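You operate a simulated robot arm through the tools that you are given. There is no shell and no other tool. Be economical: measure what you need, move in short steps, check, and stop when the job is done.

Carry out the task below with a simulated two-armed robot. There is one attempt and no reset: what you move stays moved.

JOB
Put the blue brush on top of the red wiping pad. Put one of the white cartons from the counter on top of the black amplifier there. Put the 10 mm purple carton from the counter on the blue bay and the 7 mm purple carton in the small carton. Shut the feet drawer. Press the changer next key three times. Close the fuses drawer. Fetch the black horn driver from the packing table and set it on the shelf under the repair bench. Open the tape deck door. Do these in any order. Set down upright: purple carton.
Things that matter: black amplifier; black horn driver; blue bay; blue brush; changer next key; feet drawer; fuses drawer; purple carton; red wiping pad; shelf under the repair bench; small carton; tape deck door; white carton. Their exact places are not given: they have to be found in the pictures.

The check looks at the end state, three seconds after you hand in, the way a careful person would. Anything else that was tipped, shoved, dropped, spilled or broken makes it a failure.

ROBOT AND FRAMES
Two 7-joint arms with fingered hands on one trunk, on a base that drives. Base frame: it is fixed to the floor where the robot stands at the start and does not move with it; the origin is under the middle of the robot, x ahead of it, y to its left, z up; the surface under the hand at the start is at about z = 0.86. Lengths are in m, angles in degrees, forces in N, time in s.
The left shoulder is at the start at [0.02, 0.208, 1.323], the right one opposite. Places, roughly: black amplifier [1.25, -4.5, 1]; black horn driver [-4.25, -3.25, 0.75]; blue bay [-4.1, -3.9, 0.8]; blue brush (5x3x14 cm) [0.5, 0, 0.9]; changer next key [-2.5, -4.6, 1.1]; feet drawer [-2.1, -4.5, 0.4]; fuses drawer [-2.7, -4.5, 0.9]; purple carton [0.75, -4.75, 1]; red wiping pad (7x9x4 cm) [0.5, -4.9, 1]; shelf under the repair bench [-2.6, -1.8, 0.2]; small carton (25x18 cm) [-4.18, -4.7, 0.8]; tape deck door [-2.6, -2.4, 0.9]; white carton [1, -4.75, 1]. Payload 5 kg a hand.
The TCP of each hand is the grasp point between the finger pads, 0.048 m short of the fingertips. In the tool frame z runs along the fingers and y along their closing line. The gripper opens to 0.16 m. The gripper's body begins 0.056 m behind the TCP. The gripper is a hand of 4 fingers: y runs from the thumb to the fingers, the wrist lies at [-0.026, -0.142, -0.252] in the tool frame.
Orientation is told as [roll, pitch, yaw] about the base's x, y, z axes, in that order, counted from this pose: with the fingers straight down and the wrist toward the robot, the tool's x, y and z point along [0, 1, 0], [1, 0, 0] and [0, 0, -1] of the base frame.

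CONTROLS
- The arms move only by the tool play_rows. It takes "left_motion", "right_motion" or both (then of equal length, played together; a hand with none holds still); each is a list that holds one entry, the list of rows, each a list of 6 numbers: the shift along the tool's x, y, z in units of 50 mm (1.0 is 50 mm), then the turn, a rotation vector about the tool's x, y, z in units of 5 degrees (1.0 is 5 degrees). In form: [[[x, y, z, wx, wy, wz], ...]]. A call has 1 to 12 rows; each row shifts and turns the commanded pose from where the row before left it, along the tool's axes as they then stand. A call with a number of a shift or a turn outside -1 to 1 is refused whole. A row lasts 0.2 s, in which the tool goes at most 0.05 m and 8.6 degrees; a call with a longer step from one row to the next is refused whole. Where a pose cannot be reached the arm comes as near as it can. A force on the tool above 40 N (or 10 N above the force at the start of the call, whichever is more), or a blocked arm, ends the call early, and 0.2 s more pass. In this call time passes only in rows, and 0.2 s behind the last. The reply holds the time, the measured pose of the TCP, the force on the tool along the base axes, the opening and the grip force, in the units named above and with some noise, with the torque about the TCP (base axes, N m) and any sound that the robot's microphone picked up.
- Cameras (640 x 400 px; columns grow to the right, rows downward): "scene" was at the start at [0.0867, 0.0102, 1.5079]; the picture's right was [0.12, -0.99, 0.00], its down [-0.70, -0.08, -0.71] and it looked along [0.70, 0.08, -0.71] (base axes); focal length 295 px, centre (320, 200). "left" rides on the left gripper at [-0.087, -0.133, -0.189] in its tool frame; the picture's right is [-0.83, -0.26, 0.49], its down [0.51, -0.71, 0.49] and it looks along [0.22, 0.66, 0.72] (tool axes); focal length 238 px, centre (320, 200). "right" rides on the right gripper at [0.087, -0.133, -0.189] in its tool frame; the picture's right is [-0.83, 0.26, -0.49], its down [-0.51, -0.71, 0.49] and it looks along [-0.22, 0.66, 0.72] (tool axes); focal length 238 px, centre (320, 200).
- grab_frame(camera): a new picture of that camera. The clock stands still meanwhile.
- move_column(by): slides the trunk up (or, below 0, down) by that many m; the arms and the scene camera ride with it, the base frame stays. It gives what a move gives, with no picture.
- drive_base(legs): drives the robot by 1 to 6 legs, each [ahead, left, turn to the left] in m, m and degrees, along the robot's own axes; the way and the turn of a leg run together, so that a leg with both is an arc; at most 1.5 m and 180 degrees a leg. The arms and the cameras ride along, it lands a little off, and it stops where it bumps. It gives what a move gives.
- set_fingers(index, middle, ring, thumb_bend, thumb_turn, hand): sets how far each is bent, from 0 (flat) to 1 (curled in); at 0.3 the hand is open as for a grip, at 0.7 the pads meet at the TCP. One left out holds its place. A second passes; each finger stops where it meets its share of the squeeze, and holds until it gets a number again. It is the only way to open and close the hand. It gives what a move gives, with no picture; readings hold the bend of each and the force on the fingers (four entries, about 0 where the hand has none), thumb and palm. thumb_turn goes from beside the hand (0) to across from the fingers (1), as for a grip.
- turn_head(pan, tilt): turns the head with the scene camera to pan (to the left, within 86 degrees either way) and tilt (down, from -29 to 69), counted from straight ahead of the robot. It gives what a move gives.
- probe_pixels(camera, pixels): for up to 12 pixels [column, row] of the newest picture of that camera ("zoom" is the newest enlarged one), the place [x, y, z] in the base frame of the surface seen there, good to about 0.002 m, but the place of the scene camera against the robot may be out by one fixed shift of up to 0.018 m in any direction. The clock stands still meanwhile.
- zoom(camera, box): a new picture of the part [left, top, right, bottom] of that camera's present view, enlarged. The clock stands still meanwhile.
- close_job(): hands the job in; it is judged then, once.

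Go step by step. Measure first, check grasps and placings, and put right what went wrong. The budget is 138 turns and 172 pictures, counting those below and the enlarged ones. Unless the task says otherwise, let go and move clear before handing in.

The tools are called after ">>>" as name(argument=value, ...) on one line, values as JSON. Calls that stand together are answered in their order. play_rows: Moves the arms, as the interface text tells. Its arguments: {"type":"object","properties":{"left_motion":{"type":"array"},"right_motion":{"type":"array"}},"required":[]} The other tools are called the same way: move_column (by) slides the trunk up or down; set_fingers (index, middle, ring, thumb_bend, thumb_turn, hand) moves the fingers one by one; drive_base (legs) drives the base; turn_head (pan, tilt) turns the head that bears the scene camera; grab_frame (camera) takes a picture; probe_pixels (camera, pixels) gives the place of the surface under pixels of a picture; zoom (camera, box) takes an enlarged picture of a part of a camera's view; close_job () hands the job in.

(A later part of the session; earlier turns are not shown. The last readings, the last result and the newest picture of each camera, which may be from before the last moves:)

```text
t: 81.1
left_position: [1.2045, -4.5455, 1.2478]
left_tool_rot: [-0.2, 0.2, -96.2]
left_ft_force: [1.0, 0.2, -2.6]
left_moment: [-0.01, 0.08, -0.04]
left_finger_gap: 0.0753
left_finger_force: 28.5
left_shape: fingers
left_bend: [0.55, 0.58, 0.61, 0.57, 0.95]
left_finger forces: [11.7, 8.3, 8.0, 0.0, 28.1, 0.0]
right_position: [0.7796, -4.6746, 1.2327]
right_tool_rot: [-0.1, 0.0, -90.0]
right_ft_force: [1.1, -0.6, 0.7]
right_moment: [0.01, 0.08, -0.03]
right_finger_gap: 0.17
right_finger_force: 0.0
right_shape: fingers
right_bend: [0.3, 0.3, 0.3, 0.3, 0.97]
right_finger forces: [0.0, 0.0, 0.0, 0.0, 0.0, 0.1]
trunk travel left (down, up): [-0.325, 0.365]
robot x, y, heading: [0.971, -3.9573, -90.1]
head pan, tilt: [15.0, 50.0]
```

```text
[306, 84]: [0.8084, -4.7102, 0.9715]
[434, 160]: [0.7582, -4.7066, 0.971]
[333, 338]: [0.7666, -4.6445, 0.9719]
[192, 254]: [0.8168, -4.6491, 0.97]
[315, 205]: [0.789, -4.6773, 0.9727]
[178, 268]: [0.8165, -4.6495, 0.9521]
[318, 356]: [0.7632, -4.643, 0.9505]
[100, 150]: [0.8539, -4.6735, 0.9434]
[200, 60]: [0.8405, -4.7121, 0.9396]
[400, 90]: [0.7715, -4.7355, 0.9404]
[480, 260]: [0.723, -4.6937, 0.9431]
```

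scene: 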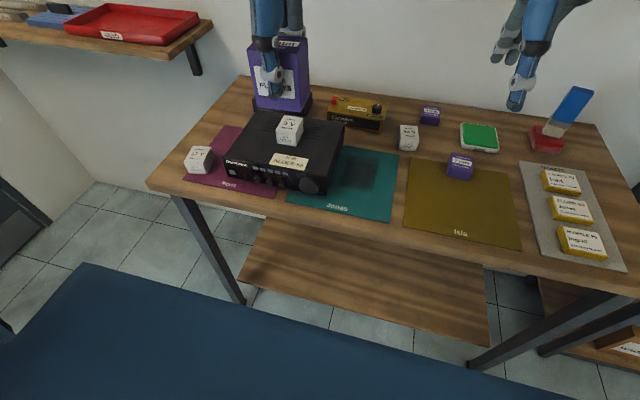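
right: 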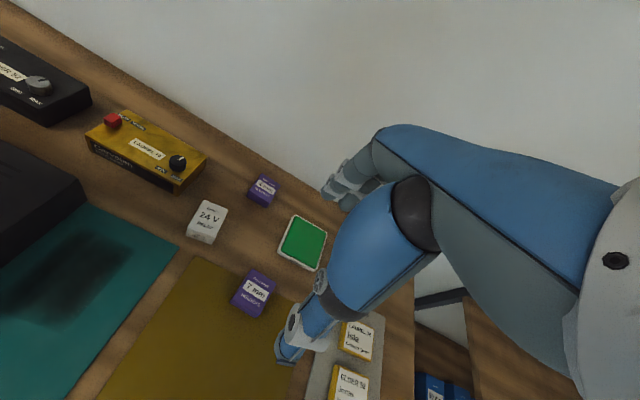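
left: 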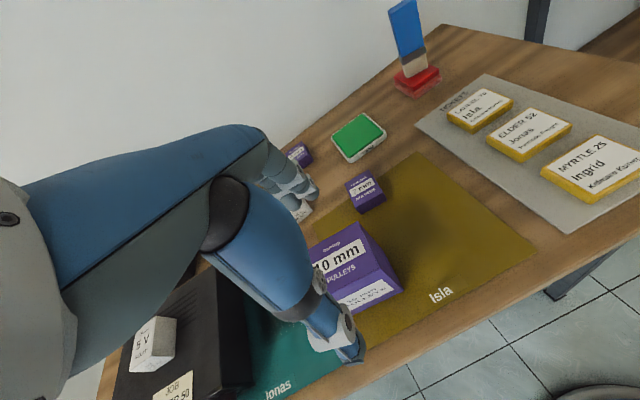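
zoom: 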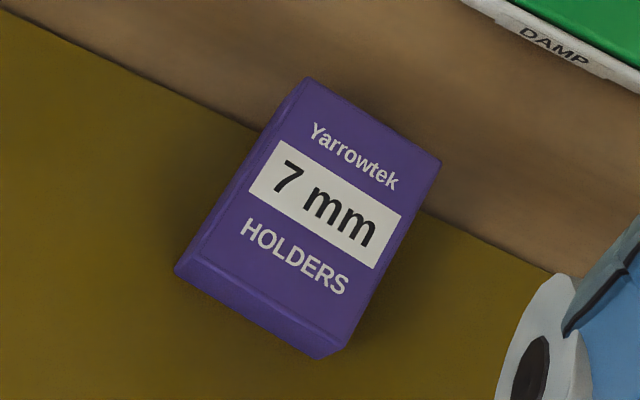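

The 7 mm carton is centred at (0.7875, -4.677) with its top at 0.9725. I'll descend to TCP z≈1.001.

>>> play_rows(right_motion=[[[0.16, 0.06, 0.5, 0, 0, 0.6], [0, 0, 0.7, 0, 0, 0.6], [0, 0, 0.9, 0, 0, 0], [0, 0, 0.9, 0, 0, 0], [0, 0, 0.9, 0, 0, 0], [0, 0, 0.5, 0, 0, 0], [0, 0, 0.2, 0, 0, 0]]])

>>> set_fingers(hand="right", index=0.65, middle=0.65, thumb_bend=0.65)

>>> zoom(camera="scene", box=[390, 90, 550, 230])

>>> grab_frame(camera="right")

```text
t: 82.7
left_position: [1.2046, -4.546, 1.2481]
left_tool_rot: [-0.2, 0.2, -96.3]
left_ft_force: [0.0, 0.2, -1.3]
left_moment: [0.0, -0.01, -0.04]
left_finger_gap: 0.0754
left_finger_force: 27.8
left_shape: fingers
left_bend: [0.55, 0.58, 0.61, 0.57, 0.95]
left_finger forces: [11.7, 8.4, 7.9, 0.0, 28.1, 0.0]
right_position: [0.7868, -4.6764, 1.0029]
right_tool_rot: [0.0, 0.1, -96.1]
right_ft_force: [0.0, 0.6, 0.9]
right_moment: [0.02, -0.01, 0.0]
right_finger_gap: 0.1699
right_finger_force: 0.1
right_shape: fingers
right_bend: [0.3, 0.3, 0.3, 0.3, 0.97]
right_finger forces: [0.0, 0.6, 0.1, 0.1, 0.1, 0.0]
trunk travel left (down, up): [-0.325, 0.365]
robot x, y, heading: [0.97, -3.9543, -89.5]
head pan, tilt: [15.0, 50.0]
```

```text
t: 83.7
left_position: [1.2049, -4.5455, 1.2475]
left_tool_rot: [-0.3, 0.2, -96.2]
left_ft_force: [0.7, 0.2, -1.0]
left_moment: [0.0, -0.05, 0.0]
left_finger_gap: 0.075
left_finger_force: 27.9
left_shape: fingers
left_bend: [0.55, 0.58, 0.61, 0.57, 0.95]
left_finger forces: [11.7, 8.4, 7.9, 0.1, 28.2, 0.0]
right_position: [0.786, -4.6773, 1.0031]
right_tool_rot: [0.0, -0.1, -95.9]
right_ft_force: [-0.2, 0.5, 0.6]
right_moment: [0.04, 0.06, -0.02]
right_finger_gap: 0.0701
right_finger_force: 19.0
right_shape: fingers
right_bend: [0.57, 0.59, 0.3, 0.56, 0.96]
right_finger forces: [9.9, 9.0, 0.0, 0.0, 19.1, 0.0]
trunk travel left (down, up): [-0.325, 0.365]
robot x, y, heading: [0.9722, -3.9536, -90.2]
head pan, tilt: [15.0, 50.0]
```

```text
2.86 times, centred on (470, 160) of scene
```

zoom: 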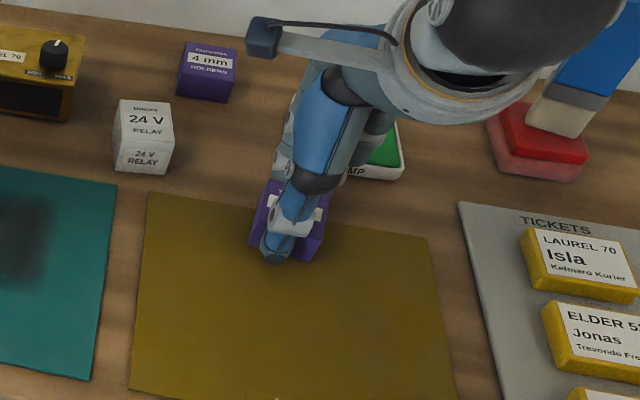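

```text
116 pictures are left
```

right: 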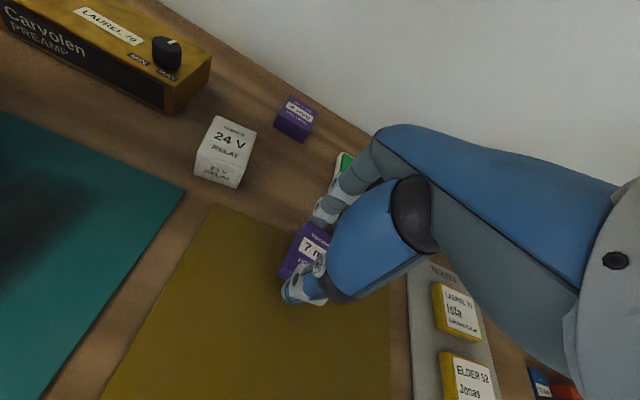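

Both sides grip evenly at about 19 N. I'll lift and look.

>>> play_rows(right_motion=[[[0, 0, -0.4, 0, 0, 0], [0, 0, -0.9, 0, 0, 0], [0, 0, -0.9, 0, 0, 0], [0, 0, -0.9, 0, 0, 0], [0, 0, -0.9, 0, 0, 0], [0, 0, -0.4, 0, 0, 0]]])

>>> grab_frame(camera="right")

>>> grab_frame(camera="scene")

```text
t: 85.1
left_position: [1.2053, -4.5451, 1.2477]
left_tool_rot: [-0.1, 0.3, -96.2]
left_ft_force: [0.3, -0.4, -2.7]
left_moment: [-0.01, -0.03, 0.0]
left_finger_gap: 0.0752
left_finger_force: 27.7
left_shape: fingers
left_bend: [0.55, 0.58, 0.61, 0.57, 0.95]
left_finger forces: [11.7, 8.4, 7.8, 0.1, 27.9, 0.0]
right_position: [0.7852, -4.6758, 1.2229]
right_tool_rot: [-0.1, 0.0, -96.1]
right_ft_force: [0.2, -0.2, -0.5]
right_moment: [-0.02, 0.02, 0.0]
right_finger_gap: 0.0702
right_finger_force: 18.3
right_shape: fingers
right_bend: [0.57, 0.59, 0.3, 0.56, 0.96]
right_finger forces: [10.2, 8.7, 0.0, 0.0, 18.9, 0.1]
trunk travel left (down, up): [-0.325, 0.365]
robot x, y, heading: [0.9718, -3.9571, -89.7]
head pan, tilt: [15.0, 50.0]
```

```text
115 pictures are left
```

right: 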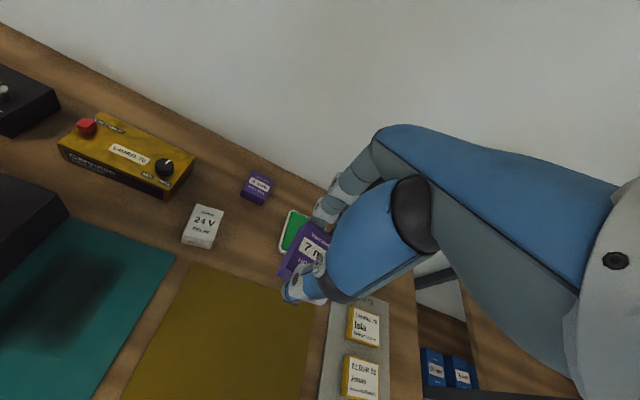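

```text
114 pictures are left
```

scene: 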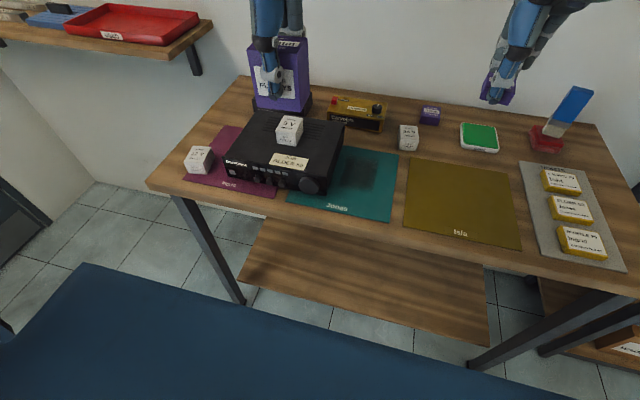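

Both purple cartons are held. I'll back off, turn toward -x, drive to the aisle and look at the way to the packing table.

>>> drive_base(legs=[[-0.2, 0, 0], [0, 0, -90], [1.5, 0, 0], [0.5, 0, 0]])

>>> turn_head(pan=0, tilt=22)

>>> grab_frame(camera="scene")

```text
t: 100.1
left_position: [-1.6033, -4.0366, 1.2478]
left_tool_rot: [-0.1, 0.2, 175.0]
left_ft_force: [0.4, 0.4, -1.7]
left_moment: [0.0, 0.0, -0.01]
left_finger_gap: 0.075
left_finger_force: 27.0
left_shape: fingers
left_bend: [0.55, 0.58, 0.61, 0.57, 0.95]
left_finger forces: [11.0, 8.1, 7.9, 0.1, 27.1, 0.0]
right_position: [-1.7443, -3.6218, 1.222]
right_tool_rot: [0.1, 0.1, 175.3]
right_ft_force: [-1.1, -0.1, -1.4]
right_moment: [0.02, -0.03, 0.0]
right_finger_gap: 0.0696
right_finger_force: 18.0
right_shape: fingers
right_bend: [0.57, 0.59, 0.3, 0.57, 0.96]
right_finger forces: [9.7, 8.4, 0.1, 0.0, 18.0, 0.1]
trunk travel left (down, up): [-0.325, 0.365]
robot x, y, heading: [-1.0201, -3.7915, -178.7]
head pan, tilt: [15.0, 50.0]
```

```text
t: 101.0
left_position: [-1.6021, -4.036, 1.2475]
left_tool_rot: [-0.2, 0.3, 174.9]
left_ft_force: [0.5, -0.7, -2.0]
left_moment: [0.01, 0.01, 0.01]
left_finger_gap: 0.075
left_finger_force: 27.2
left_shape: fingers
left_bend: [0.55, 0.58, 0.61, 0.57, 0.95]
left_finger forces: [11.0, 8.1, 7.9, 0.1, 26.9, 0.1]
right_position: [-1.7436, -3.6213, 1.2214]
right_tool_rot: [-0.1, 0.0, 175.3]
right_ft_force: [0.7, -0.5, 0.4]
right_moment: [0.01, 0.02, 0.0]
right_finger_gap: 0.0696
right_finger_force: 18.3
right_shape: fingers
right_bend: [0.57, 0.59, 0.3, 0.57, 0.96]
right_finger forces: [9.6, 8.4, 0.1, 0.0, 18.0, 0.1]
trunk travel left (down, up): [-0.325, 0.365]
robot x, y, heading: [-1.0213, -3.7913, -178.7]
head pan, tilt: [0.0, 22.0]
```

```text
113 pictures are left
```

scene: 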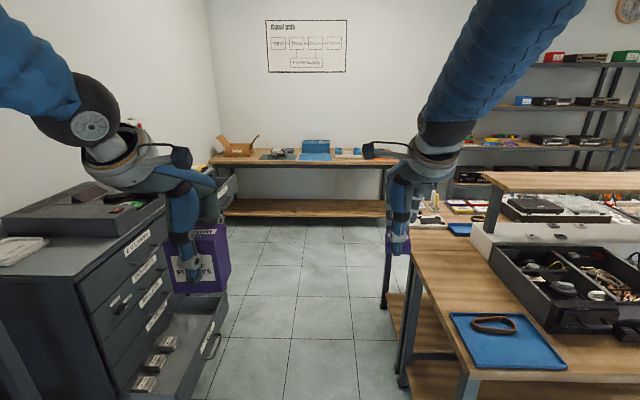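

>>> probe_pixels(camera="scene", pixels=[[225, 300], [205, 340], [230, 185], [400, 380], [412, 260], [385, 305], [225, 215], [383, 215], [160, 215], [215, 160], [385, 163], [118, 340]])

>>> zoom(camera="scene", box=[200, 110, 400, 230])

```text
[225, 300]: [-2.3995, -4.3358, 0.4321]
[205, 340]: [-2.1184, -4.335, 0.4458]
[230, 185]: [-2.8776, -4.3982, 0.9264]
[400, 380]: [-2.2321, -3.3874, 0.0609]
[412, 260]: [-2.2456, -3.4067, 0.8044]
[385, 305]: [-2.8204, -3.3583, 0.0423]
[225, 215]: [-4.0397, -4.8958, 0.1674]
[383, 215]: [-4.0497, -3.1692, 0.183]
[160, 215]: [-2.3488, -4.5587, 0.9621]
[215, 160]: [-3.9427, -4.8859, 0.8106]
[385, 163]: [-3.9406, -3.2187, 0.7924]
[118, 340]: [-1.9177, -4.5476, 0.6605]
```

```text
3.20 times, centred on (300, 170) of scene
```

zoom: 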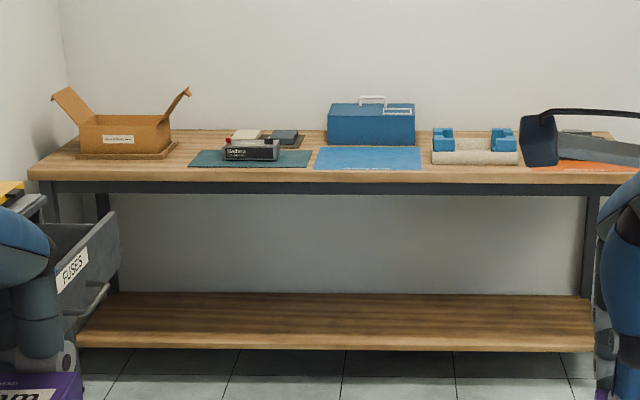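

The passage lies between the open drawers (y≈-4.335) and the bench (y≈-3.39). I'll raise the trunk for clearance and drive down the middle to the packing table.

>>> move_column(by=0.12)

>>> drive_base(legs=[[0, 0.07, -1.3], [1.2, 0, 0], [1.05, 0, 0]])

>>> turn_head(pan=0, tilt=40)

>>> grab_frame(camera="scene")

```text
t: 102.5
left_position: [-1.604, -4.0372, 1.3671]
left_tool_rot: [-0.2, 0.2, 175.0]
left_ft_force: [0.1, 0.0, -2.5]
left_moment: [0.02, -0.01, -0.01]
left_finger_gap: 0.075
left_finger_force: 26.7
left_shape: fingers
left_bend: [0.55, 0.58, 0.61, 0.57, 0.95]
left_finger forces: [11.0, 8.3, 7.9, 0.0, 27.0, 0.1]
right_position: [-1.744, -3.6201, 1.3413]
right_tool_rot: [0.1, 0.1, 175.2]
right_ft_force: [-0.3, -0.7, -0.8]
right_moment: [0.02, 0.06, -0.02]
right_finger_gap: 0.0696
right_finger_force: 18.2
right_shape: fingers
right_bend: [0.57, 0.59, 0.3, 0.57, 0.96]
right_finger forces: [9.7, 8.3, 0.1, 0.1, 17.9, 0.2]
trunk travel left (down, up): [-0.445, 0.245]
robot x, y, heading: [-1.0202, -3.7872, -178.5]
head pan, tilt: [0.0, 22.0]
```

```text
t: 114.2
left_position: [-3.8626, -4.0713, 1.3681]
left_tool_rot: [-0.2, 0.2, 173.2]
left_ft_force: [-0.5, -0.3, -1.8]
left_moment: [0.02, -0.02, -0.02]
left_finger_gap: 0.0749
left_finger_force: 27.2
left_shape: fingers
left_bend: [0.55, 0.58, 0.61, 0.57, 0.95]
left_finger forces: [10.9, 8.0, 7.9, 0.1, 26.8, 0.0]
right_position: [-3.9899, -3.6519, 1.3427]
right_tool_rot: [0.0, 0.1, 173.3]
right_ft_force: [-0.2, 0.4, -0.7]
right_moment: [-0.02, -0.04, -0.03]
right_finger_gap: 0.0697
right_finger_force: 18.1
right_shape: fingers
right_bend: [0.57, 0.59, 0.3, 0.57, 0.96]
right_finger forces: [9.5, 8.5, 0.0, 0.0, 18.0, 0.1]
trunk travel left (down, up): [-0.445, 0.245]
robot x, y, heading: [-3.2695, -3.8456, 179.4]
head pan, tilt: [0.0, 22.0]
```

```text
t: 115.0
left_position: [-3.8635, -4.0714, 1.3677]
left_tool_rot: [-0.2, 0.2, 173.1]
left_ft_force: [0.5, 0.5, -1.8]
left_moment: [-0.03, 0.05, 0.01]
left_finger_gap: 0.075
left_finger_force: 26.9
left_shape: fingers
left_bend: [0.55, 0.58, 0.61, 0.57, 0.95]
left_finger forces: [11.0, 8.1, 7.9, 0.0, 26.9, 0.0]
right_position: [-3.9896, -3.6521, 1.3427]
right_tool_rot: [0.0, 0.1, 173.4]
right_ft_force: [-0.3, 0.5, -0.5]
right_moment: [-0.03, 0.02, 0.0]
right_finger_gap: 0.0694
right_finger_force: 18.1
right_shape: fingers
right_bend: [0.57, 0.59, 0.3, 0.57, 0.96]
right_finger forces: [9.5, 8.4, 0.0, 0.1, 18.0, 0.0]
trunk travel left (down, up): [-0.445, 0.245]
robot x, y, heading: [-3.2736, -3.8426, 179.4]
head pan, tilt: [0.0, 40.0]
```

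```text
111 pictures are left
```

scene: 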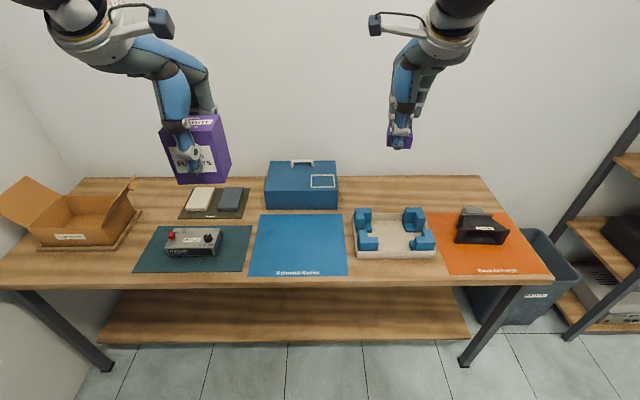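

>>> probe_pixels(camera="scene", pixels=[[261, 216], [340, 216], [249, 275], [347, 275], [298, 245], [70, 200], [130, 215], [112, 235], [40, 235], [85, 225], [480, 215], [480, 238]])

>>> zoom(camera="scene", box=[0, 165, 180, 260])

>>> zoom(camera="scene", box=[440, 190, 560, 290])

```text
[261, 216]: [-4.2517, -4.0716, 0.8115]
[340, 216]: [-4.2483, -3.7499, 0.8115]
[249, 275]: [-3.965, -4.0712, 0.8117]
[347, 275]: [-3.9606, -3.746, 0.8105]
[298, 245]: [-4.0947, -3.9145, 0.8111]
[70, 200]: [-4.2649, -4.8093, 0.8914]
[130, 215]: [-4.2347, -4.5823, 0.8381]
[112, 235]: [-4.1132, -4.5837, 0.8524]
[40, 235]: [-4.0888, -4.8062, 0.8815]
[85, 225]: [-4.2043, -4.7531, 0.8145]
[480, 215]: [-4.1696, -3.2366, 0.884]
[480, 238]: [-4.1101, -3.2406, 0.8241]
```

```text
3.56 times, centred on (90, 212) of scene
```

zoom: 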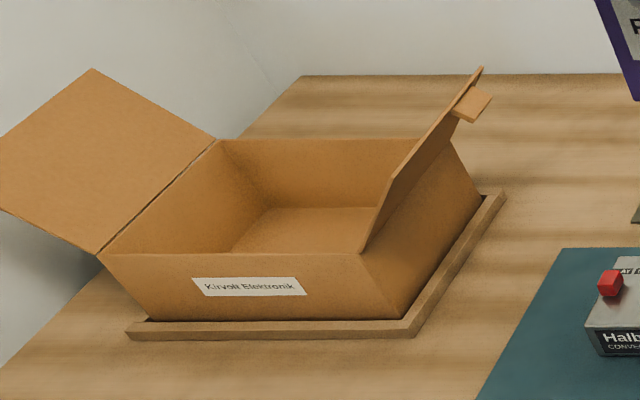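

```text
4.00 times, centred on (500, 240) of scene
```

zoom: 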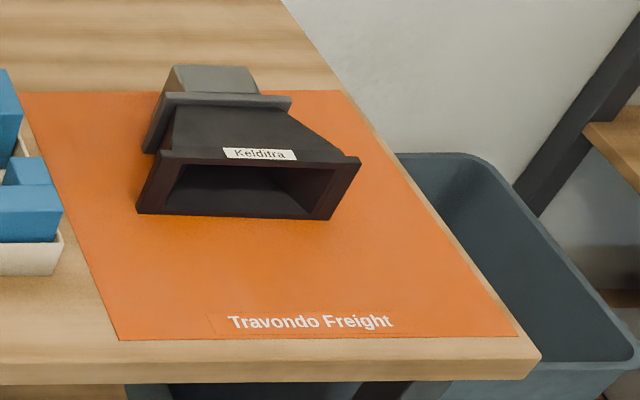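

The blue bay spans x -4.25 to -3.96, y -4.07 to -3.75, at z≈0.80, and it's empty. I'll shift the base so the left hand is over it and lower the trunk.

>>> drive_base(legs=[[0.2, -0.16, 0.6]])

>>> move_column(by=-0.2)

>>> grab_frame(camera="left")

>>> grab_frame(camera="scene")

```text
t: 116.9
left_position: [-4.06, -3.916, 1.3672]
left_tool_rot: [-0.3, 0.2, 173.7]
left_ft_force: [0.6, 0.2, -1.9]
left_moment: [-0.05, -0.01, -0.03]
left_finger_gap: 0.0751
left_finger_force: 26.7
left_shape: fingers
left_bend: [0.55, 0.58, 0.61, 0.57, 0.95]
left_finger forces: [10.9, 8.2, 7.9, 0.0, 27.0, 0.0]
right_position: [-4.1901, -3.4991, 1.343]
right_tool_rot: [0.0, 0.0, 174.0]
right_ft_force: [-0.4, -0.4, -0.3]
right_moment: [0.05, 0.01, -0.03]
right_finger_gap: 0.0697
right_finger_force: 17.9
right_shape: fingers
right_bend: [0.57, 0.59, 0.3, 0.57, 0.96]
right_finger forces: [9.6, 8.4, 0.0, 0.2, 17.9, 0.0]
trunk travel left (down, up): [-0.445, 0.245]
robot x, y, heading: [-3.4744, -3.6841, 180.2]
head pan, tilt: [0.0, 40.0]
```

```text
t: 119.0
left_position: [-4.0601, -3.9166, 1.1681]
left_tool_rot: [-0.3, 0.2, 173.7]
left_ft_force: [0.4, -0.5, -2.1]
left_moment: [-0.07, 0.02, 0.0]
left_finger_gap: 0.075
left_finger_force: 26.9
left_shape: fingers
left_bend: [0.55, 0.58, 0.61, 0.57, 0.95]
left_finger forces: [11.0, 8.2, 8.0, 0.1, 26.9, 0.0]
right_position: [-4.1909, -3.497, 1.1427]
right_tool_rot: [0.0, 0.0, 174.0]
right_ft_force: [1.0, 0.4, -1.1]
right_moment: [0.0, -0.01, -0.04]
right_finger_gap: 0.0697
right_finger_force: 18.0
right_shape: fingers
right_bend: [0.57, 0.59, 0.3, 0.57, 0.96]
right_finger forces: [9.7, 8.4, 0.0, 0.1, 18.1, 0.1]
trunk travel left (down, up): [-0.245, 0.445]
robot x, y, heading: [-3.4717, -3.6857, 180.0]
head pan, tilt: [0.0, 40.0]
```

```text
108 pictures are left
```

left: 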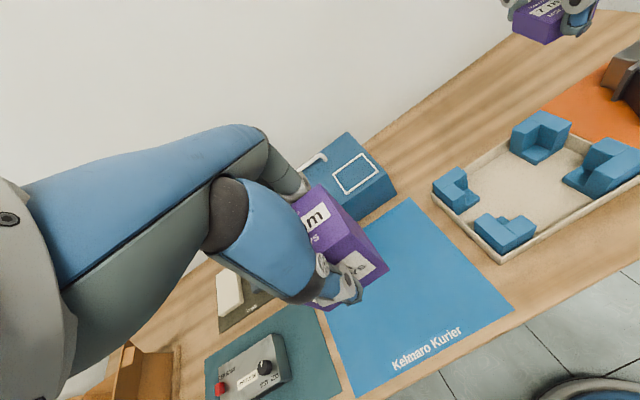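

```text
107 pictures are left
```

scene: 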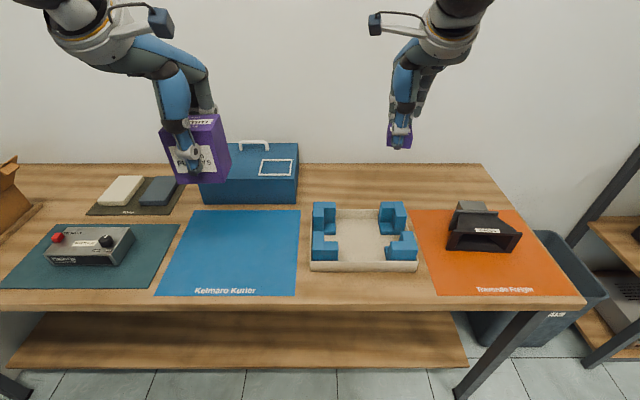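

>>> probe_pixels(camera="left", pixels=[[410, 205], [505, 310], [350, 390], [420, 280], [450, 370]])

>>> play_rows(left_motion=[[[0, 0.6, 0.5, 0, 0, 0], [0, 0, 0.9, 0, 0, 0], [0, 0, 0.9, 0, 0, 0], [0, 0, 0.9, 0, 0, 0], [0, 0, 0.9, 0, 0, 0], [0, 0, 0.9, 0, 0, 0]]])

>>> grab_frame(camera="left")

>>> zoom(camera="scene", box=[120, 110, 320, 310])

```text
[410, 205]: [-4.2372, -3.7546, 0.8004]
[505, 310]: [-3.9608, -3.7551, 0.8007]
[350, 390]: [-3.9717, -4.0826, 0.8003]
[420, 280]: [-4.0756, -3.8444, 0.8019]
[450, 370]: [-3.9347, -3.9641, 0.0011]
```

```text
t: 120.5
left_position: [-4.0889, -3.9138, 0.9167]
left_tool_rot: [-0.2, 0.1, 173.7]
left_ft_force: [-2.1, -0.4, -0.7]
left_moment: [0.0, -0.17, -0.04]
left_finger_gap: 0.0749
left_finger_force: 27.3
left_shape: fingers
left_bend: [0.55, 0.58, 0.61, 0.57, 0.95]
left_finger forces: [11.0, 8.2, 8.2, 0.0, 27.0, 0.1]
right_position: [-4.1916, -3.4975, 1.1412]
right_tool_rot: [0.0, 0.1, 173.8]
right_ft_force: [-0.5, -0.7, -0.8]
right_moment: [0.02, -0.12, 0.03]
right_finger_gap: 0.0699
right_finger_force: 17.8
right_shape: fingers
right_bend: [0.57, 0.59, 0.3, 0.57, 0.96]
right_finger forces: [9.6, 8.4, 0.0, 0.0, 18.0, 0.1]
trunk travel left (down, up): [-0.245, 0.445]
robot x, y, heading: [-3.4724, -3.6841, 179.7]
head pan, tilt: [0.0, 40.0]
```

```text
106 pictures are left
```

left: 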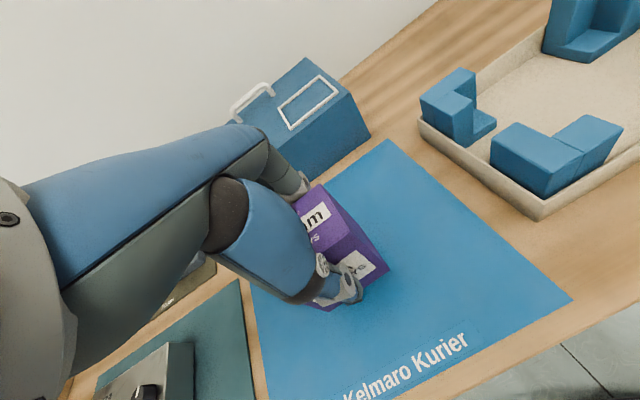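

```text
2.00 times, centred on (220, 210) of scene
```

zoom: 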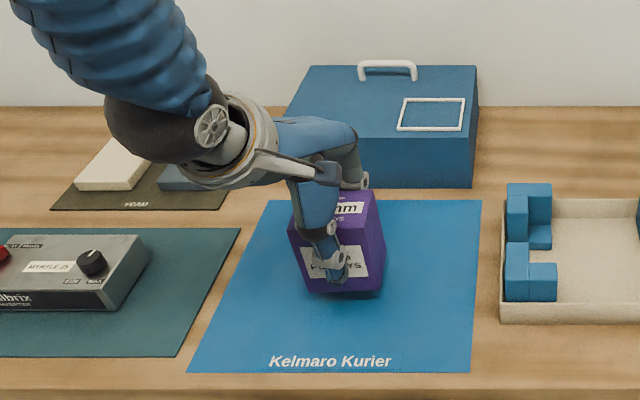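

>>> play_rows(left_motion=[[[0, 0, 0.4, 0, 0, 0], [0, 0, 0.12, 0, 0, 0], [0, 0, 0.04, 0, 0, 0], [0, 0, 0.04, 0, 0, 0], [0, 0, 0.04, 0, 0, 0]]])

>>> zoom(camera="scene", box=[200, 190, 320, 300])

```text
t: 121.7
left_position: [-4.0878, -3.9117, 0.8863]
left_tool_rot: [-0.2, 0.0, 173.6]
left_ft_force: [0.6, 1.2, 5.7]
left_moment: [-0.14, 0.09, 0.01]
left_finger_gap: 0.0749
left_finger_force: 27.3
left_shape: fingers
left_bend: [0.55, 0.59, 0.61, 0.57, 0.95]
left_finger forces: [10.4, 8.1, 8.4, 0.0, 28.1, 0.0]
right_position: [-4.1905, -3.497, 1.1436]
right_tool_rot: [0.0, -0.1, 173.9]
right_ft_force: [0.4, -1.2, -0.4]
right_moment: [-0.01, -0.03, 0.02]
right_finger_gap: 0.0699
right_finger_force: 18.3
right_shape: fingers
right_bend: [0.57, 0.59, 0.3, 0.57, 0.96]
right_finger forces: [9.6, 8.4, 0.1, 0.0, 18.0, 0.0]
trunk travel left (down, up): [-0.245, 0.445]
robot x, y, heading: [-3.4696, -3.6851, 179.9]
head pan, tilt: [0.0, 40.0]
```

```text
3.64 times, centred on (260, 245) of scene
```

zoom: 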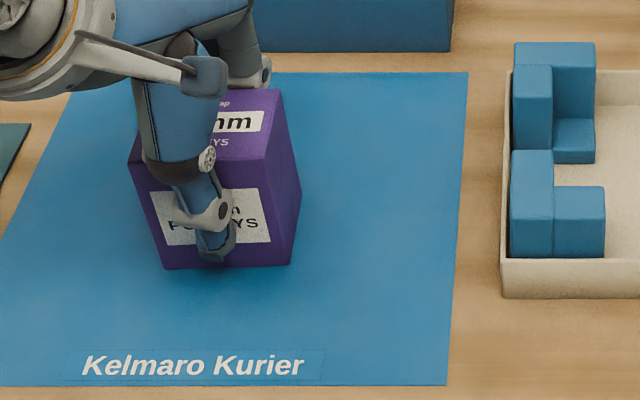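

Contact is made at about 6 N with the carton upright on the bay. I'll release and raise.

>>> set_fingers(hand="left", index=0.45, middle=0.45, ring=0.45, thumb_bend=0.45)

>>> set_fingers(hand="left", index=0.3, middle=0.3, ring=0.3, thumb_bend=0.3)

>>> play_rows(left_motion=[[[0, 0, -0.5, 0, 0, 0], [0, 0, -0.9, 0, 0, 0], [0, 0, -0.9, 0, 0, 0], [0, 0, -0.9, 0, 0, 0], [0, 0, -0.9, 0, 0, 0], [0, 0, -0.9, 0, 0, 0], [0, 0, -0.9, 0, 0, 0]]])

>>> grab_frame(camera="scene")

```text
t: 122.7
left_position: [-4.0879, -3.9117, 0.8865]
left_tool_rot: [-0.3, 0.2, 173.7]
left_ft_force: [-0.4, 0.4, 0.2]
left_moment: [0.02, 0.0, 0.01]
left_finger_gap: 0.1107
left_finger_force: 0.1
left_shape: fingers
left_bend: [0.45, 0.45, 0.45, 0.45, 0.97]
left_finger forces: [0.0, 0.0, 0.0, 0.0, 0.0, 0.0]
right_position: [-4.1906, -3.4974, 1.1422]
right_tool_rot: [-0.1, 0.0, 173.8]
right_ft_force: [-0.6, 0.0, -0.3]
right_moment: [0.01, -0.01, 0.03]
right_finger_gap: 0.0698
right_finger_force: 18.0
right_shape: fingers
right_bend: [0.57, 0.59, 0.3, 0.57, 0.96]
right_finger forces: [9.5, 8.3, 0.0, 0.1, 18.1, 0.0]
trunk travel left (down, up): [-0.245, 0.445]
robot x, y, heading: [-3.4691, -3.6843, 179.8]
head pan, tilt: [0.0, 40.0]
```

```text
t: 123.7
left_position: [-4.0887, -3.9124, 0.8854]
left_tool_rot: [-0.2, 0.1, 173.8]
left_ft_force: [0.2, -0.4, -0.7]
left_moment: [-0.03, -0.01, 0.01]
left_finger_gap: 0.1699
left_finger_force: 0.0
left_shape: fingers
left_bend: [0.3, 0.3, 0.3, 0.3, 0.97]
left_finger forces: [0.1, 0.1, 0.0, 0.1, 0.1, 0.0]
right_position: [-4.1895, -3.4976, 1.142]
right_tool_rot: [0.0, 0.0, 173.9]
right_ft_force: [-0.4, 0.1, -1.2]
right_moment: [-0.04, -0.02, -0.02]
right_finger_gap: 0.0697
right_finger_force: 18.3
right_shape: fingers
right_bend: [0.57, 0.59, 0.3, 0.57, 0.96]
right_finger forces: [9.6, 8.4, 0.1, 0.0, 18.0, 0.0]
trunk travel left (down, up): [-0.245, 0.445]
robot x, y, heading: [-3.4705, -3.6798, 180.1]
head pan, tilt: [0.0, 40.0]
```

```text
t: 125.2
left_position: [-4.0889, -3.9125, 1.1827]
left_tool_rot: [-0.3, 0.3, 173.6]
left_ft_force: [0.6, -0.1, -0.2]
left_moment: [-0.02, 0.19, 0.05]
left_finger_gap: 0.17
left_finger_force: 0.2
left_shape: fingers
left_bend: [0.3, 0.3, 0.3, 0.3, 0.97]
left_finger forces: [0.1, 0.0, 0.0, 0.0, 0.0, 0.0]
right_position: [-4.1899, -3.4971, 1.1437]
right_tool_rot: [-0.1, 0.0, 173.9]
right_ft_force: [-0.2, -0.4, -0.4]
right_moment: [-0.02, 0.12, 0.02]
right_finger_gap: 0.0696
right_finger_force: 17.7
right_shape: fingers
right_bend: [0.57, 0.59, 0.3, 0.57, 0.96]
right_finger forces: [9.6, 8.5, 0.0, 0.0, 18.0, 0.1]
trunk travel left (down, up): [-0.245, 0.445]
robot x, y, heading: [-3.4724, -3.6859, 179.9]
head pan, tilt: [0.0, 40.0]
```

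```text
103 pictures are left
```

scene: 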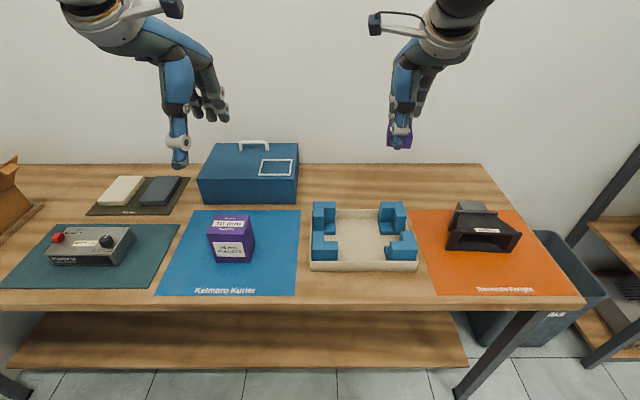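

The 10 mm carton stands on the bay. Next is the 7 mm carton into the cardboard box. I'll approach diagonally so the right hand reaches it, tucking the left hand in first.

>>> play_rows(left_motion=[[[-0.8, 0, 0, 0, 0, 0], [-0.8, 0, 0, 0, 0, 0], [-0.8, 0, 0, 0, 0, 0]]])

>>> drive_base(legs=[[0, 0.6, 0], [0, 0, 45]])

>>> turn_head(pan=-10, tilt=50)

>>> grab_frame(camera="scene")

>>> grab_frame(camera="right")

```text
t: 126.0
left_position: [-4.0751, -3.7912, 1.1829]
left_tool_rot: [-0.1, 0.2, 173.8]
left_ft_force: [-0.6, 1.5, -1.1]
left_moment: [-0.12, 0.01, 0.04]
left_finger_gap: 0.17
left_finger_force: 0.1
left_shape: fingers
left_bend: [0.3, 0.3, 0.3, 0.3, 0.97]
left_finger forces: [0.0, 0.1, 0.0, 0.0, 0.0, 0.0]
right_position: [-4.1901, -3.4952, 1.1424]
right_tool_rot: [0.1, 0.0, 173.8]
right_ft_force: [0.4, 1.5, -0.2]
right_moment: [-0.17, 0.02, 0.06]
right_finger_gap: 0.0697
right_finger_force: 17.9
right_shape: fingers
right_bend: [0.57, 0.59, 0.3, 0.57, 0.96]
right_finger forces: [9.6, 8.3, 0.1, 0.1, 18.0, 0.1]
trunk travel left (down, up): [-0.245, 0.445]
robot x, y, heading: [-3.4677, -3.6852, 180.0]
head pan, tilt: [0.0, 40.0]
```

```text
t: 131.5
left_position: [-3.8164, -4.7965, 1.1804]
left_tool_rot: [-0.2, 0.2, -140.6]
left_ft_force: [-1.0, -0.1, 0.5]
left_moment: [0.02, 0.01, -0.01]
left_finger_gap: 0.17
left_finger_force: 0.1
left_shape: fingers
left_bend: [0.3, 0.3, 0.3, 0.3, 0.97]
left_finger forces: [0.0, 0.1, 0.0, 0.0, 0.0, 0.0]
right_position: [-4.1069, -4.6698, 1.1425]
right_tool_rot: [0.0, 0.0, -140.5]
right_ft_force: [0.4, -0.1, -1.0]
right_moment: [0.01, 0.06, 0.01]
right_finger_gap: 0.0696
right_finger_force: 17.5
right_shape: fingers
right_bend: [0.57, 0.59, 0.3, 0.57, 0.96]
right_finger forces: [9.4, 8.1, 0.0, 0.0, 17.6, 0.1]
trunk travel left (down, up): [-0.245, 0.445]
robot x, y, heading: [-3.4733, -4.2849, -134.3]
head pan, tilt: [0.0, 40.0]
```

```text
t: 132.2
left_position: [-3.8181, -4.7955, 1.1813]
left_tool_rot: [-0.3, 0.1, -140.7]
left_ft_force: [-0.1, 0.1, 0.5]
left_moment: [0.02, -0.02, 0.01]
left_finger_gap: 0.1699
left_finger_force: 0.0
left_shape: fingers
left_bend: [0.3, 0.3, 0.3, 0.3, 0.97]
left_finger forces: [0.0, 0.0, 0.1, 0.1, 0.1, 0.0]
right_position: [-4.1071, -4.6689, 1.1427]
right_tool_rot: [0.1, 0.2, -140.5]
right_ft_force: [-0.5, -0.1, -1.2]
right_moment: [-0.02, -0.01, -0.02]
right_finger_gap: 0.0696
right_finger_force: 17.7
right_shape: fingers
right_bend: [0.57, 0.59, 0.3, 0.57, 0.96]
right_finger forces: [9.4, 8.3, 0.1, 0.0, 17.5, 0.1]
trunk travel left (down, up): [-0.245, 0.445]
robot x, y, heading: [-3.4708, -4.2835, -134.4]
head pan, tilt: [-10.0, 50.0]
```

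```text
102 pictures are left
```

scene: 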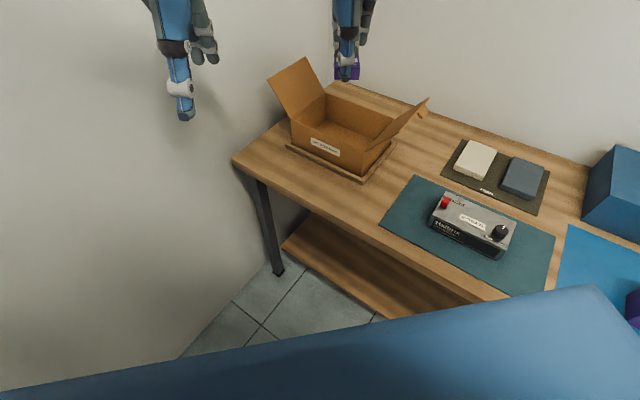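

```text
101 pictures are left
```

right: 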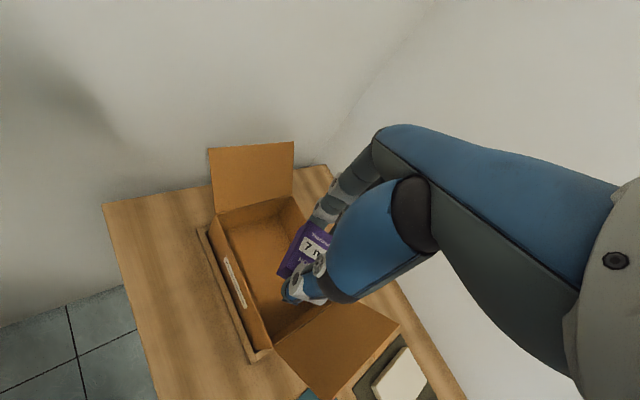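

>>> probe_pixels(camera="scene", pixels=[[328, 94], [393, 116], [294, 124], [360, 150], [345, 125], [365, 125], [427, 100], [395, 130], [335, 110], [330, 140], [305, 58], [385, 165]])

>>> probe_pixels(camera="right", pixels=[[216, 213], [292, 197], [262, 345], [270, 260], [255, 240], [330, 300], [400, 330], [320, 395], [240, 285], [208, 150], [290, 145]])

```text
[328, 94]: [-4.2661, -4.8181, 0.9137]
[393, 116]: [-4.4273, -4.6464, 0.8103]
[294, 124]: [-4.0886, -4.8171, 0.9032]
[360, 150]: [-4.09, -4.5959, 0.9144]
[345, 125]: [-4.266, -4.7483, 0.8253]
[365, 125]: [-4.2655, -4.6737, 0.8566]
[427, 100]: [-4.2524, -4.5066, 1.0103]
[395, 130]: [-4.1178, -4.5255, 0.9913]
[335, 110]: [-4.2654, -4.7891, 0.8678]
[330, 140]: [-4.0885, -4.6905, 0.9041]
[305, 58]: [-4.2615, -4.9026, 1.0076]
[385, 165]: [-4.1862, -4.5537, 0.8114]
```

```text
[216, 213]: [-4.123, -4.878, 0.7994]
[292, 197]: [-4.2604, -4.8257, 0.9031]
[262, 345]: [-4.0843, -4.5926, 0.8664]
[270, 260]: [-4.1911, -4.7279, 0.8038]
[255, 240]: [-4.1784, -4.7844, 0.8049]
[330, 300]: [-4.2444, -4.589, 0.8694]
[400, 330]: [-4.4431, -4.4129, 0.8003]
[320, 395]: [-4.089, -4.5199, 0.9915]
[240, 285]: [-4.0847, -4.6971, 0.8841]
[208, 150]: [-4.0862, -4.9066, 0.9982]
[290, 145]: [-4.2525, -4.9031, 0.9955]
```

The box interior spans x -4.265 to -4.09, y -4.82 to -4.60, with the floor at 0.804 and the rim at 0.90. I'll move the right hand over its middle and lower.

>>> play_rows(right_motion=[[[-0.15, 0.83, 0, 0, 0, 0], [-0.14, 0.82, 0, 0, 0, 0], [0, 0, 0.9, 0, 0, 0], [0, 0, 0.9, 0, 0, 0], [0, 0, 0.9, 0, 0, 0]]])

>>> grab_frame(camera="scene")

>>> grab_frame(camera="right")

```text
t: 133.4
left_position: [-3.8181, -4.7969, 1.182]
left_tool_rot: [-0.3, 0.3, -140.7]
left_ft_force: [-0.8, -1.3, -0.3]
left_moment: [0.04, -0.08, -0.01]
left_finger_gap: 0.1699
left_finger_force: 0.2
left_shape: fingers
left_bend: [0.3, 0.3, 0.3, 0.3, 0.97]
left_finger forces: [0.0, 0.0, 0.0, 0.0, 0.1, 0.0]
right_position: [-4.1832, -4.7128, 1.0062]
right_tool_rot: [0.0, 0.0, -140.5]
right_ft_force: [-1.5, -0.7, 0.9]
right_moment: [0.14, -0.16, 0.01]
right_finger_gap: 0.0693
right_finger_force: 17.6
right_shape: fingers
right_bend: [0.57, 0.59, 0.3, 0.57, 0.96]
right_finger forces: [9.4, 8.4, 0.0, 0.0, 17.7, 0.1]
trunk travel left (down, up): [-0.245, 0.445]
robot x, y, heading: [-3.4691, -4.2888, -134.6]
head pan, tilt: [-10.0, 50.0]
```

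```text
100 pictures are left
```

scene: 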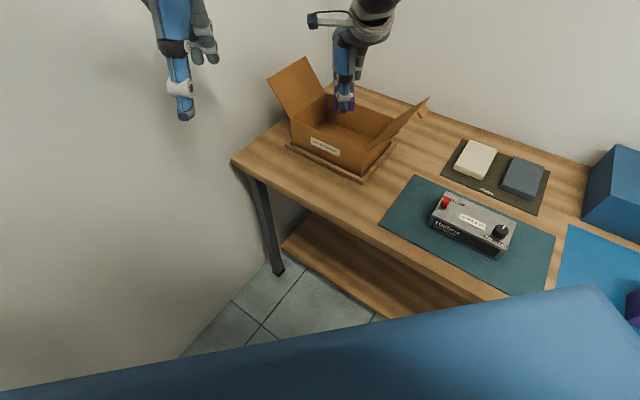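

```text
99 pictures are left
```

right: 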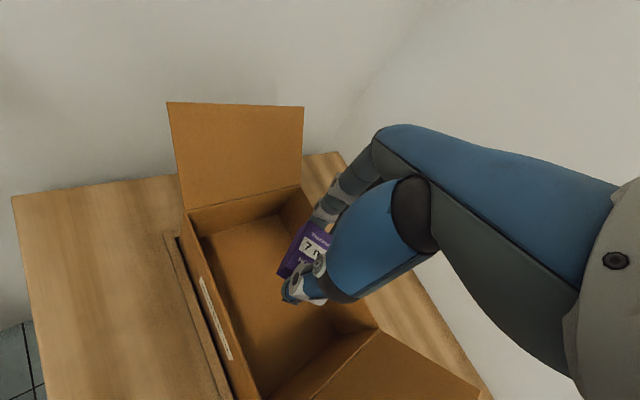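

The open ring finger could catch the back wall, so I'll curl it in line with the others and then descend.

>>> set_fingers(hand="right", ring=0.56)

>>> play_rows(right_motion=[[[0.1, -0.1, 0.8, 0, 0, 0], [0, 0, 0.8, 0, 0, 0], [0, 0, 0.8, 0, 0, 0]]])

>>> zoom(camera="scene", box=[250, 40, 450, 200])

>>> grab_frame(camera="right")

```text
t: 134.4
left_position: [-3.8164, -4.7965, 1.1822]
left_tool_rot: [-0.2, 0.2, -140.7]
left_ft_force: [0.0, 0.1, -0.6]
left_moment: [-0.01, 0.01, -0.01]
left_finger_gap: 0.1697
left_finger_force: 0.0
left_shape: fingers
left_bend: [0.3, 0.3, 0.3, 0.3, 0.97]
left_finger forces: [0.0, 0.1, 0.0, 0.0, 0.0, 0.0]
right_position: [-4.1817, -4.7122, 1.0077]
right_tool_rot: [0.0, 0.2, -140.5]
right_ft_force: [0.2, 0.1, -1.5]
right_moment: [0.04, 0.02, 0.01]
right_finger_gap: 0.0693
right_finger_force: 17.8
right_shape: fingers
right_bend: [0.57, 0.59, 0.56, 0.57, 0.96]
right_finger forces: [9.3, 8.3, 0.1, 0.0, 17.7, 0.0]
trunk travel left (down, up): [-0.245, 0.445]
robot x, y, heading: [-3.471, -4.2825, -134.5]
head pan, tilt: [-10.0, 50.0]
```

```text
t: 135.2
left_position: [-3.8148, -4.796, 1.1821]
left_tool_rot: [-0.2, 0.0, -140.6]
left_ft_force: [0.0, -0.7, 0.0]
left_moment: [0.07, -0.02, 0.0]
left_finger_gap: 0.17
left_finger_force: 0.1
left_shape: fingers
left_bend: [0.3, 0.3, 0.3, 0.3, 0.97]
left_finger forces: [0.0, 0.0, 0.1, 0.0, 0.1, 0.0]
right_position: [-4.168, -4.7146, 0.8888]
right_tool_rot: [0.0, 0.0, -140.4]
right_ft_force: [20.5, 2.0, 7.1]
right_moment: [0.04, 0.99, -0.15]
right_finger_gap: 0.0692
right_finger_force: 27.9
right_shape: fingers
right_bend: [0.57, 0.59, 0.6, 0.57, 0.96]
right_finger forces: [9.4, 8.3, 21.3, 0.1, 17.6, 0.0]
trunk travel left (down, up): [-0.245, 0.445]
robot x, y, heading: [-3.4704, -4.2836, -134.5]
head pan, tilt: [-10.0, 50.0]
```

```text
2.50 times, centred on (350, 120) of scene
```

zoom: 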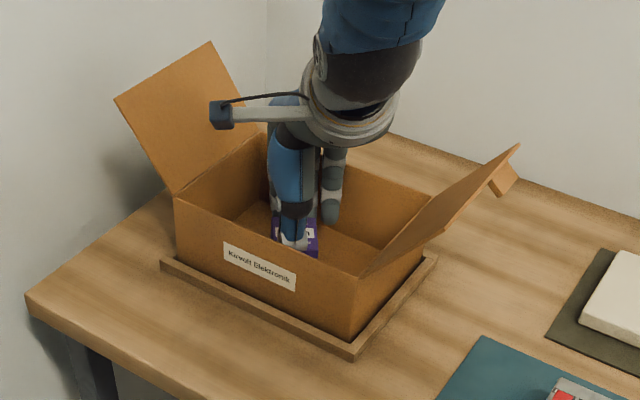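

```text
97 pictures are left
```

right: 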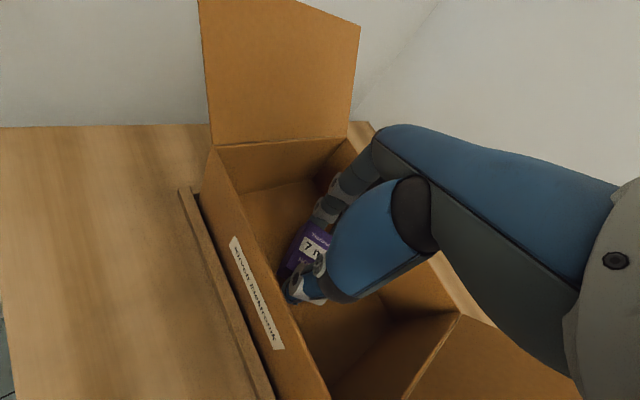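

The ring finger presses on the back wall with about 20 N. I'll shift the hand 2 cm toward +x to free it.

>>> play_rows(right_motion=[[[0.13, -0.16, -0.05, 0, 0, 0], [0.13, -0.16, 0, 0, 0, 0]]])

>>> set_fingers(hand="right", ring=0.75)

>>> grab_frame(camera="right")

>>> probe_pixels(camera="scene", pixels=[[328, 94], [294, 124], [360, 150], [330, 140], [305, 58]])

```text
t: 135.8
left_position: [-3.8157, -4.7962, 1.1819]
left_tool_rot: [-0.1, 0.2, -140.9]
left_ft_force: [0.2, 0.4, -0.7]
left_moment: [0.03, 0.01, -0.02]
left_finger_gap: 0.1699
left_finger_force: 0.0
left_shape: fingers
left_bend: [0.3, 0.3, 0.3, 0.3, 0.97]
left_finger forces: [0.0, 0.0, 0.0, 0.0, 0.0, 0.0]
right_position: [-4.1525, -4.7109, 0.8904]
right_tool_rot: [-0.1, 0.0, -140.6]
right_ft_force: [1.8, -0.6, -0.2]
right_moment: [-0.01, 0.04, 0.01]
right_finger_gap: 0.0693
right_finger_force: 17.7
right_shape: fingers
right_bend: [0.57, 0.59, 0.56, 0.57, 0.96]
right_finger forces: [9.5, 8.2, 0.0, 0.0, 17.6, 0.0]
trunk travel left (down, up): [-0.245, 0.445]
robot x, y, heading: [-3.4703, -4.2874, -134.3]
head pan, tilt: [-10.0, 50.0]
```

```text
t: 136.8
left_position: [-3.8176, -4.7959, 1.1817]
left_tool_rot: [-0.2, 0.2, -140.8]
left_ft_force: [0.7, -0.5, 0.0]
left_moment: [0.02, -0.02, -0.01]
left_finger_gap: 0.17
left_finger_force: 0.1
left_shape: fingers
left_bend: [0.3, 0.3, 0.3, 0.3, 0.97]
left_finger forces: [0.1, 0.1, 0.0, 0.0, 0.0, 0.0]
right_position: [-4.1532, -4.7118, 0.8904]
right_tool_rot: [0.0, 0.2, -140.5]
right_ft_force: [0.2, -1.5, -0.2]
right_moment: [0.01, -0.01, 0.0]
right_finger_gap: 0.0692
right_finger_force: 17.8
right_shape: fingers
right_bend: [0.57, 0.59, 0.75, 0.57, 0.96]
right_finger forces: [9.5, 8.3, 0.1, 0.1, 17.6, 0.0]
trunk travel left (down, up): [-0.245, 0.445]
robot x, y, heading: [-3.4703, -4.287, -134.5]
head pan, tilt: [-10.0, 50.0]
```

```text
96 pictures are left
```

right: 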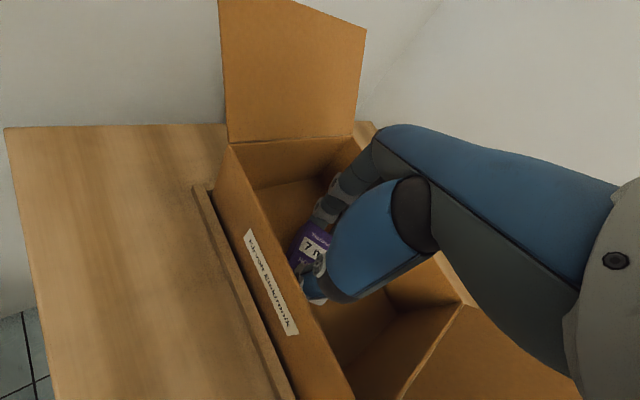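

```text
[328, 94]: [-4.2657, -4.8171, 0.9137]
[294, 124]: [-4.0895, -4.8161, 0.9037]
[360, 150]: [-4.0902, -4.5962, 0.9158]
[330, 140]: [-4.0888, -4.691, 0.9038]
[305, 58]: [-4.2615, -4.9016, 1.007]
```

The box hasn't moved and the hand is free. I'll lower the last 27 mm.

>>> play_rows(right_motion=[[[0, 0, 0.2, 0, 0, 0], [0, 0, 0.16, 0, 0, 0], [0, 0, 0.06, 0, 0, 0], [0, 0, 0.05, 0, 0, 0], [0, 0, 0.04, 0, 0, 0], [0, 0, 0.04, 0, 0, 0], [0, 0, 0.04, 0, 0, 0]]])

>>> zoom(camera="scene", box=[250, 40, 450, 200])

```text
t: 138.4
left_position: [-3.8175, -4.7941, 1.1826]
left_tool_rot: [-0.1, 0.2, -140.8]
left_ft_force: [-0.3, 0.2, -0.6]
left_moment: [-0.03, -0.01, 0.01]
left_finger_gap: 0.1698
left_finger_force: 0.0
left_shape: fingers
left_bend: [0.3, 0.3, 0.3, 0.3, 0.97]
left_finger forces: [0.0, 0.1, 0.1, 0.1, 0.1, 0.0]
right_position: [-4.1549, -4.7117, 0.8637]
right_tool_rot: [0.0, -0.2, -140.7]
right_ft_force: [-13.9, -1.1, 19.7]
right_moment: [0.59, -1.7, 0.27]
right_finger_gap: 0.0689
right_finger_force: 29.3
right_shape: fingers
right_bend: [0.57, 0.59, 0.75, 0.57, 0.97]
right_finger forces: [9.6, 9.4, 0.0, 0.0, 39.5, 0.1]
trunk travel left (down, up): [-0.245, 0.445]
robot x, y, heading: [-3.4713, -4.285, -134.4]
head pan, tilt: [-10.0, 50.0]
```

```text
2.50 times, centred on (350, 120) of scene
```

zoom: 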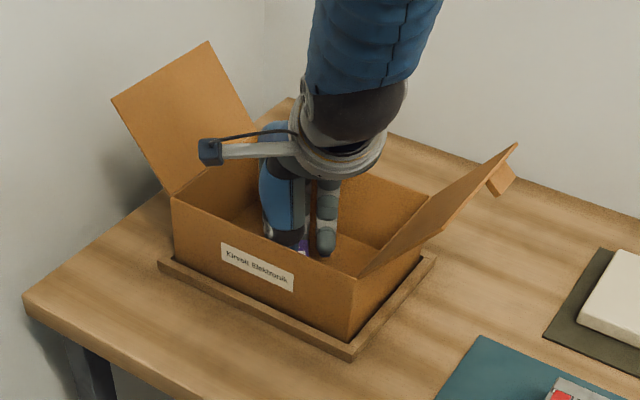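

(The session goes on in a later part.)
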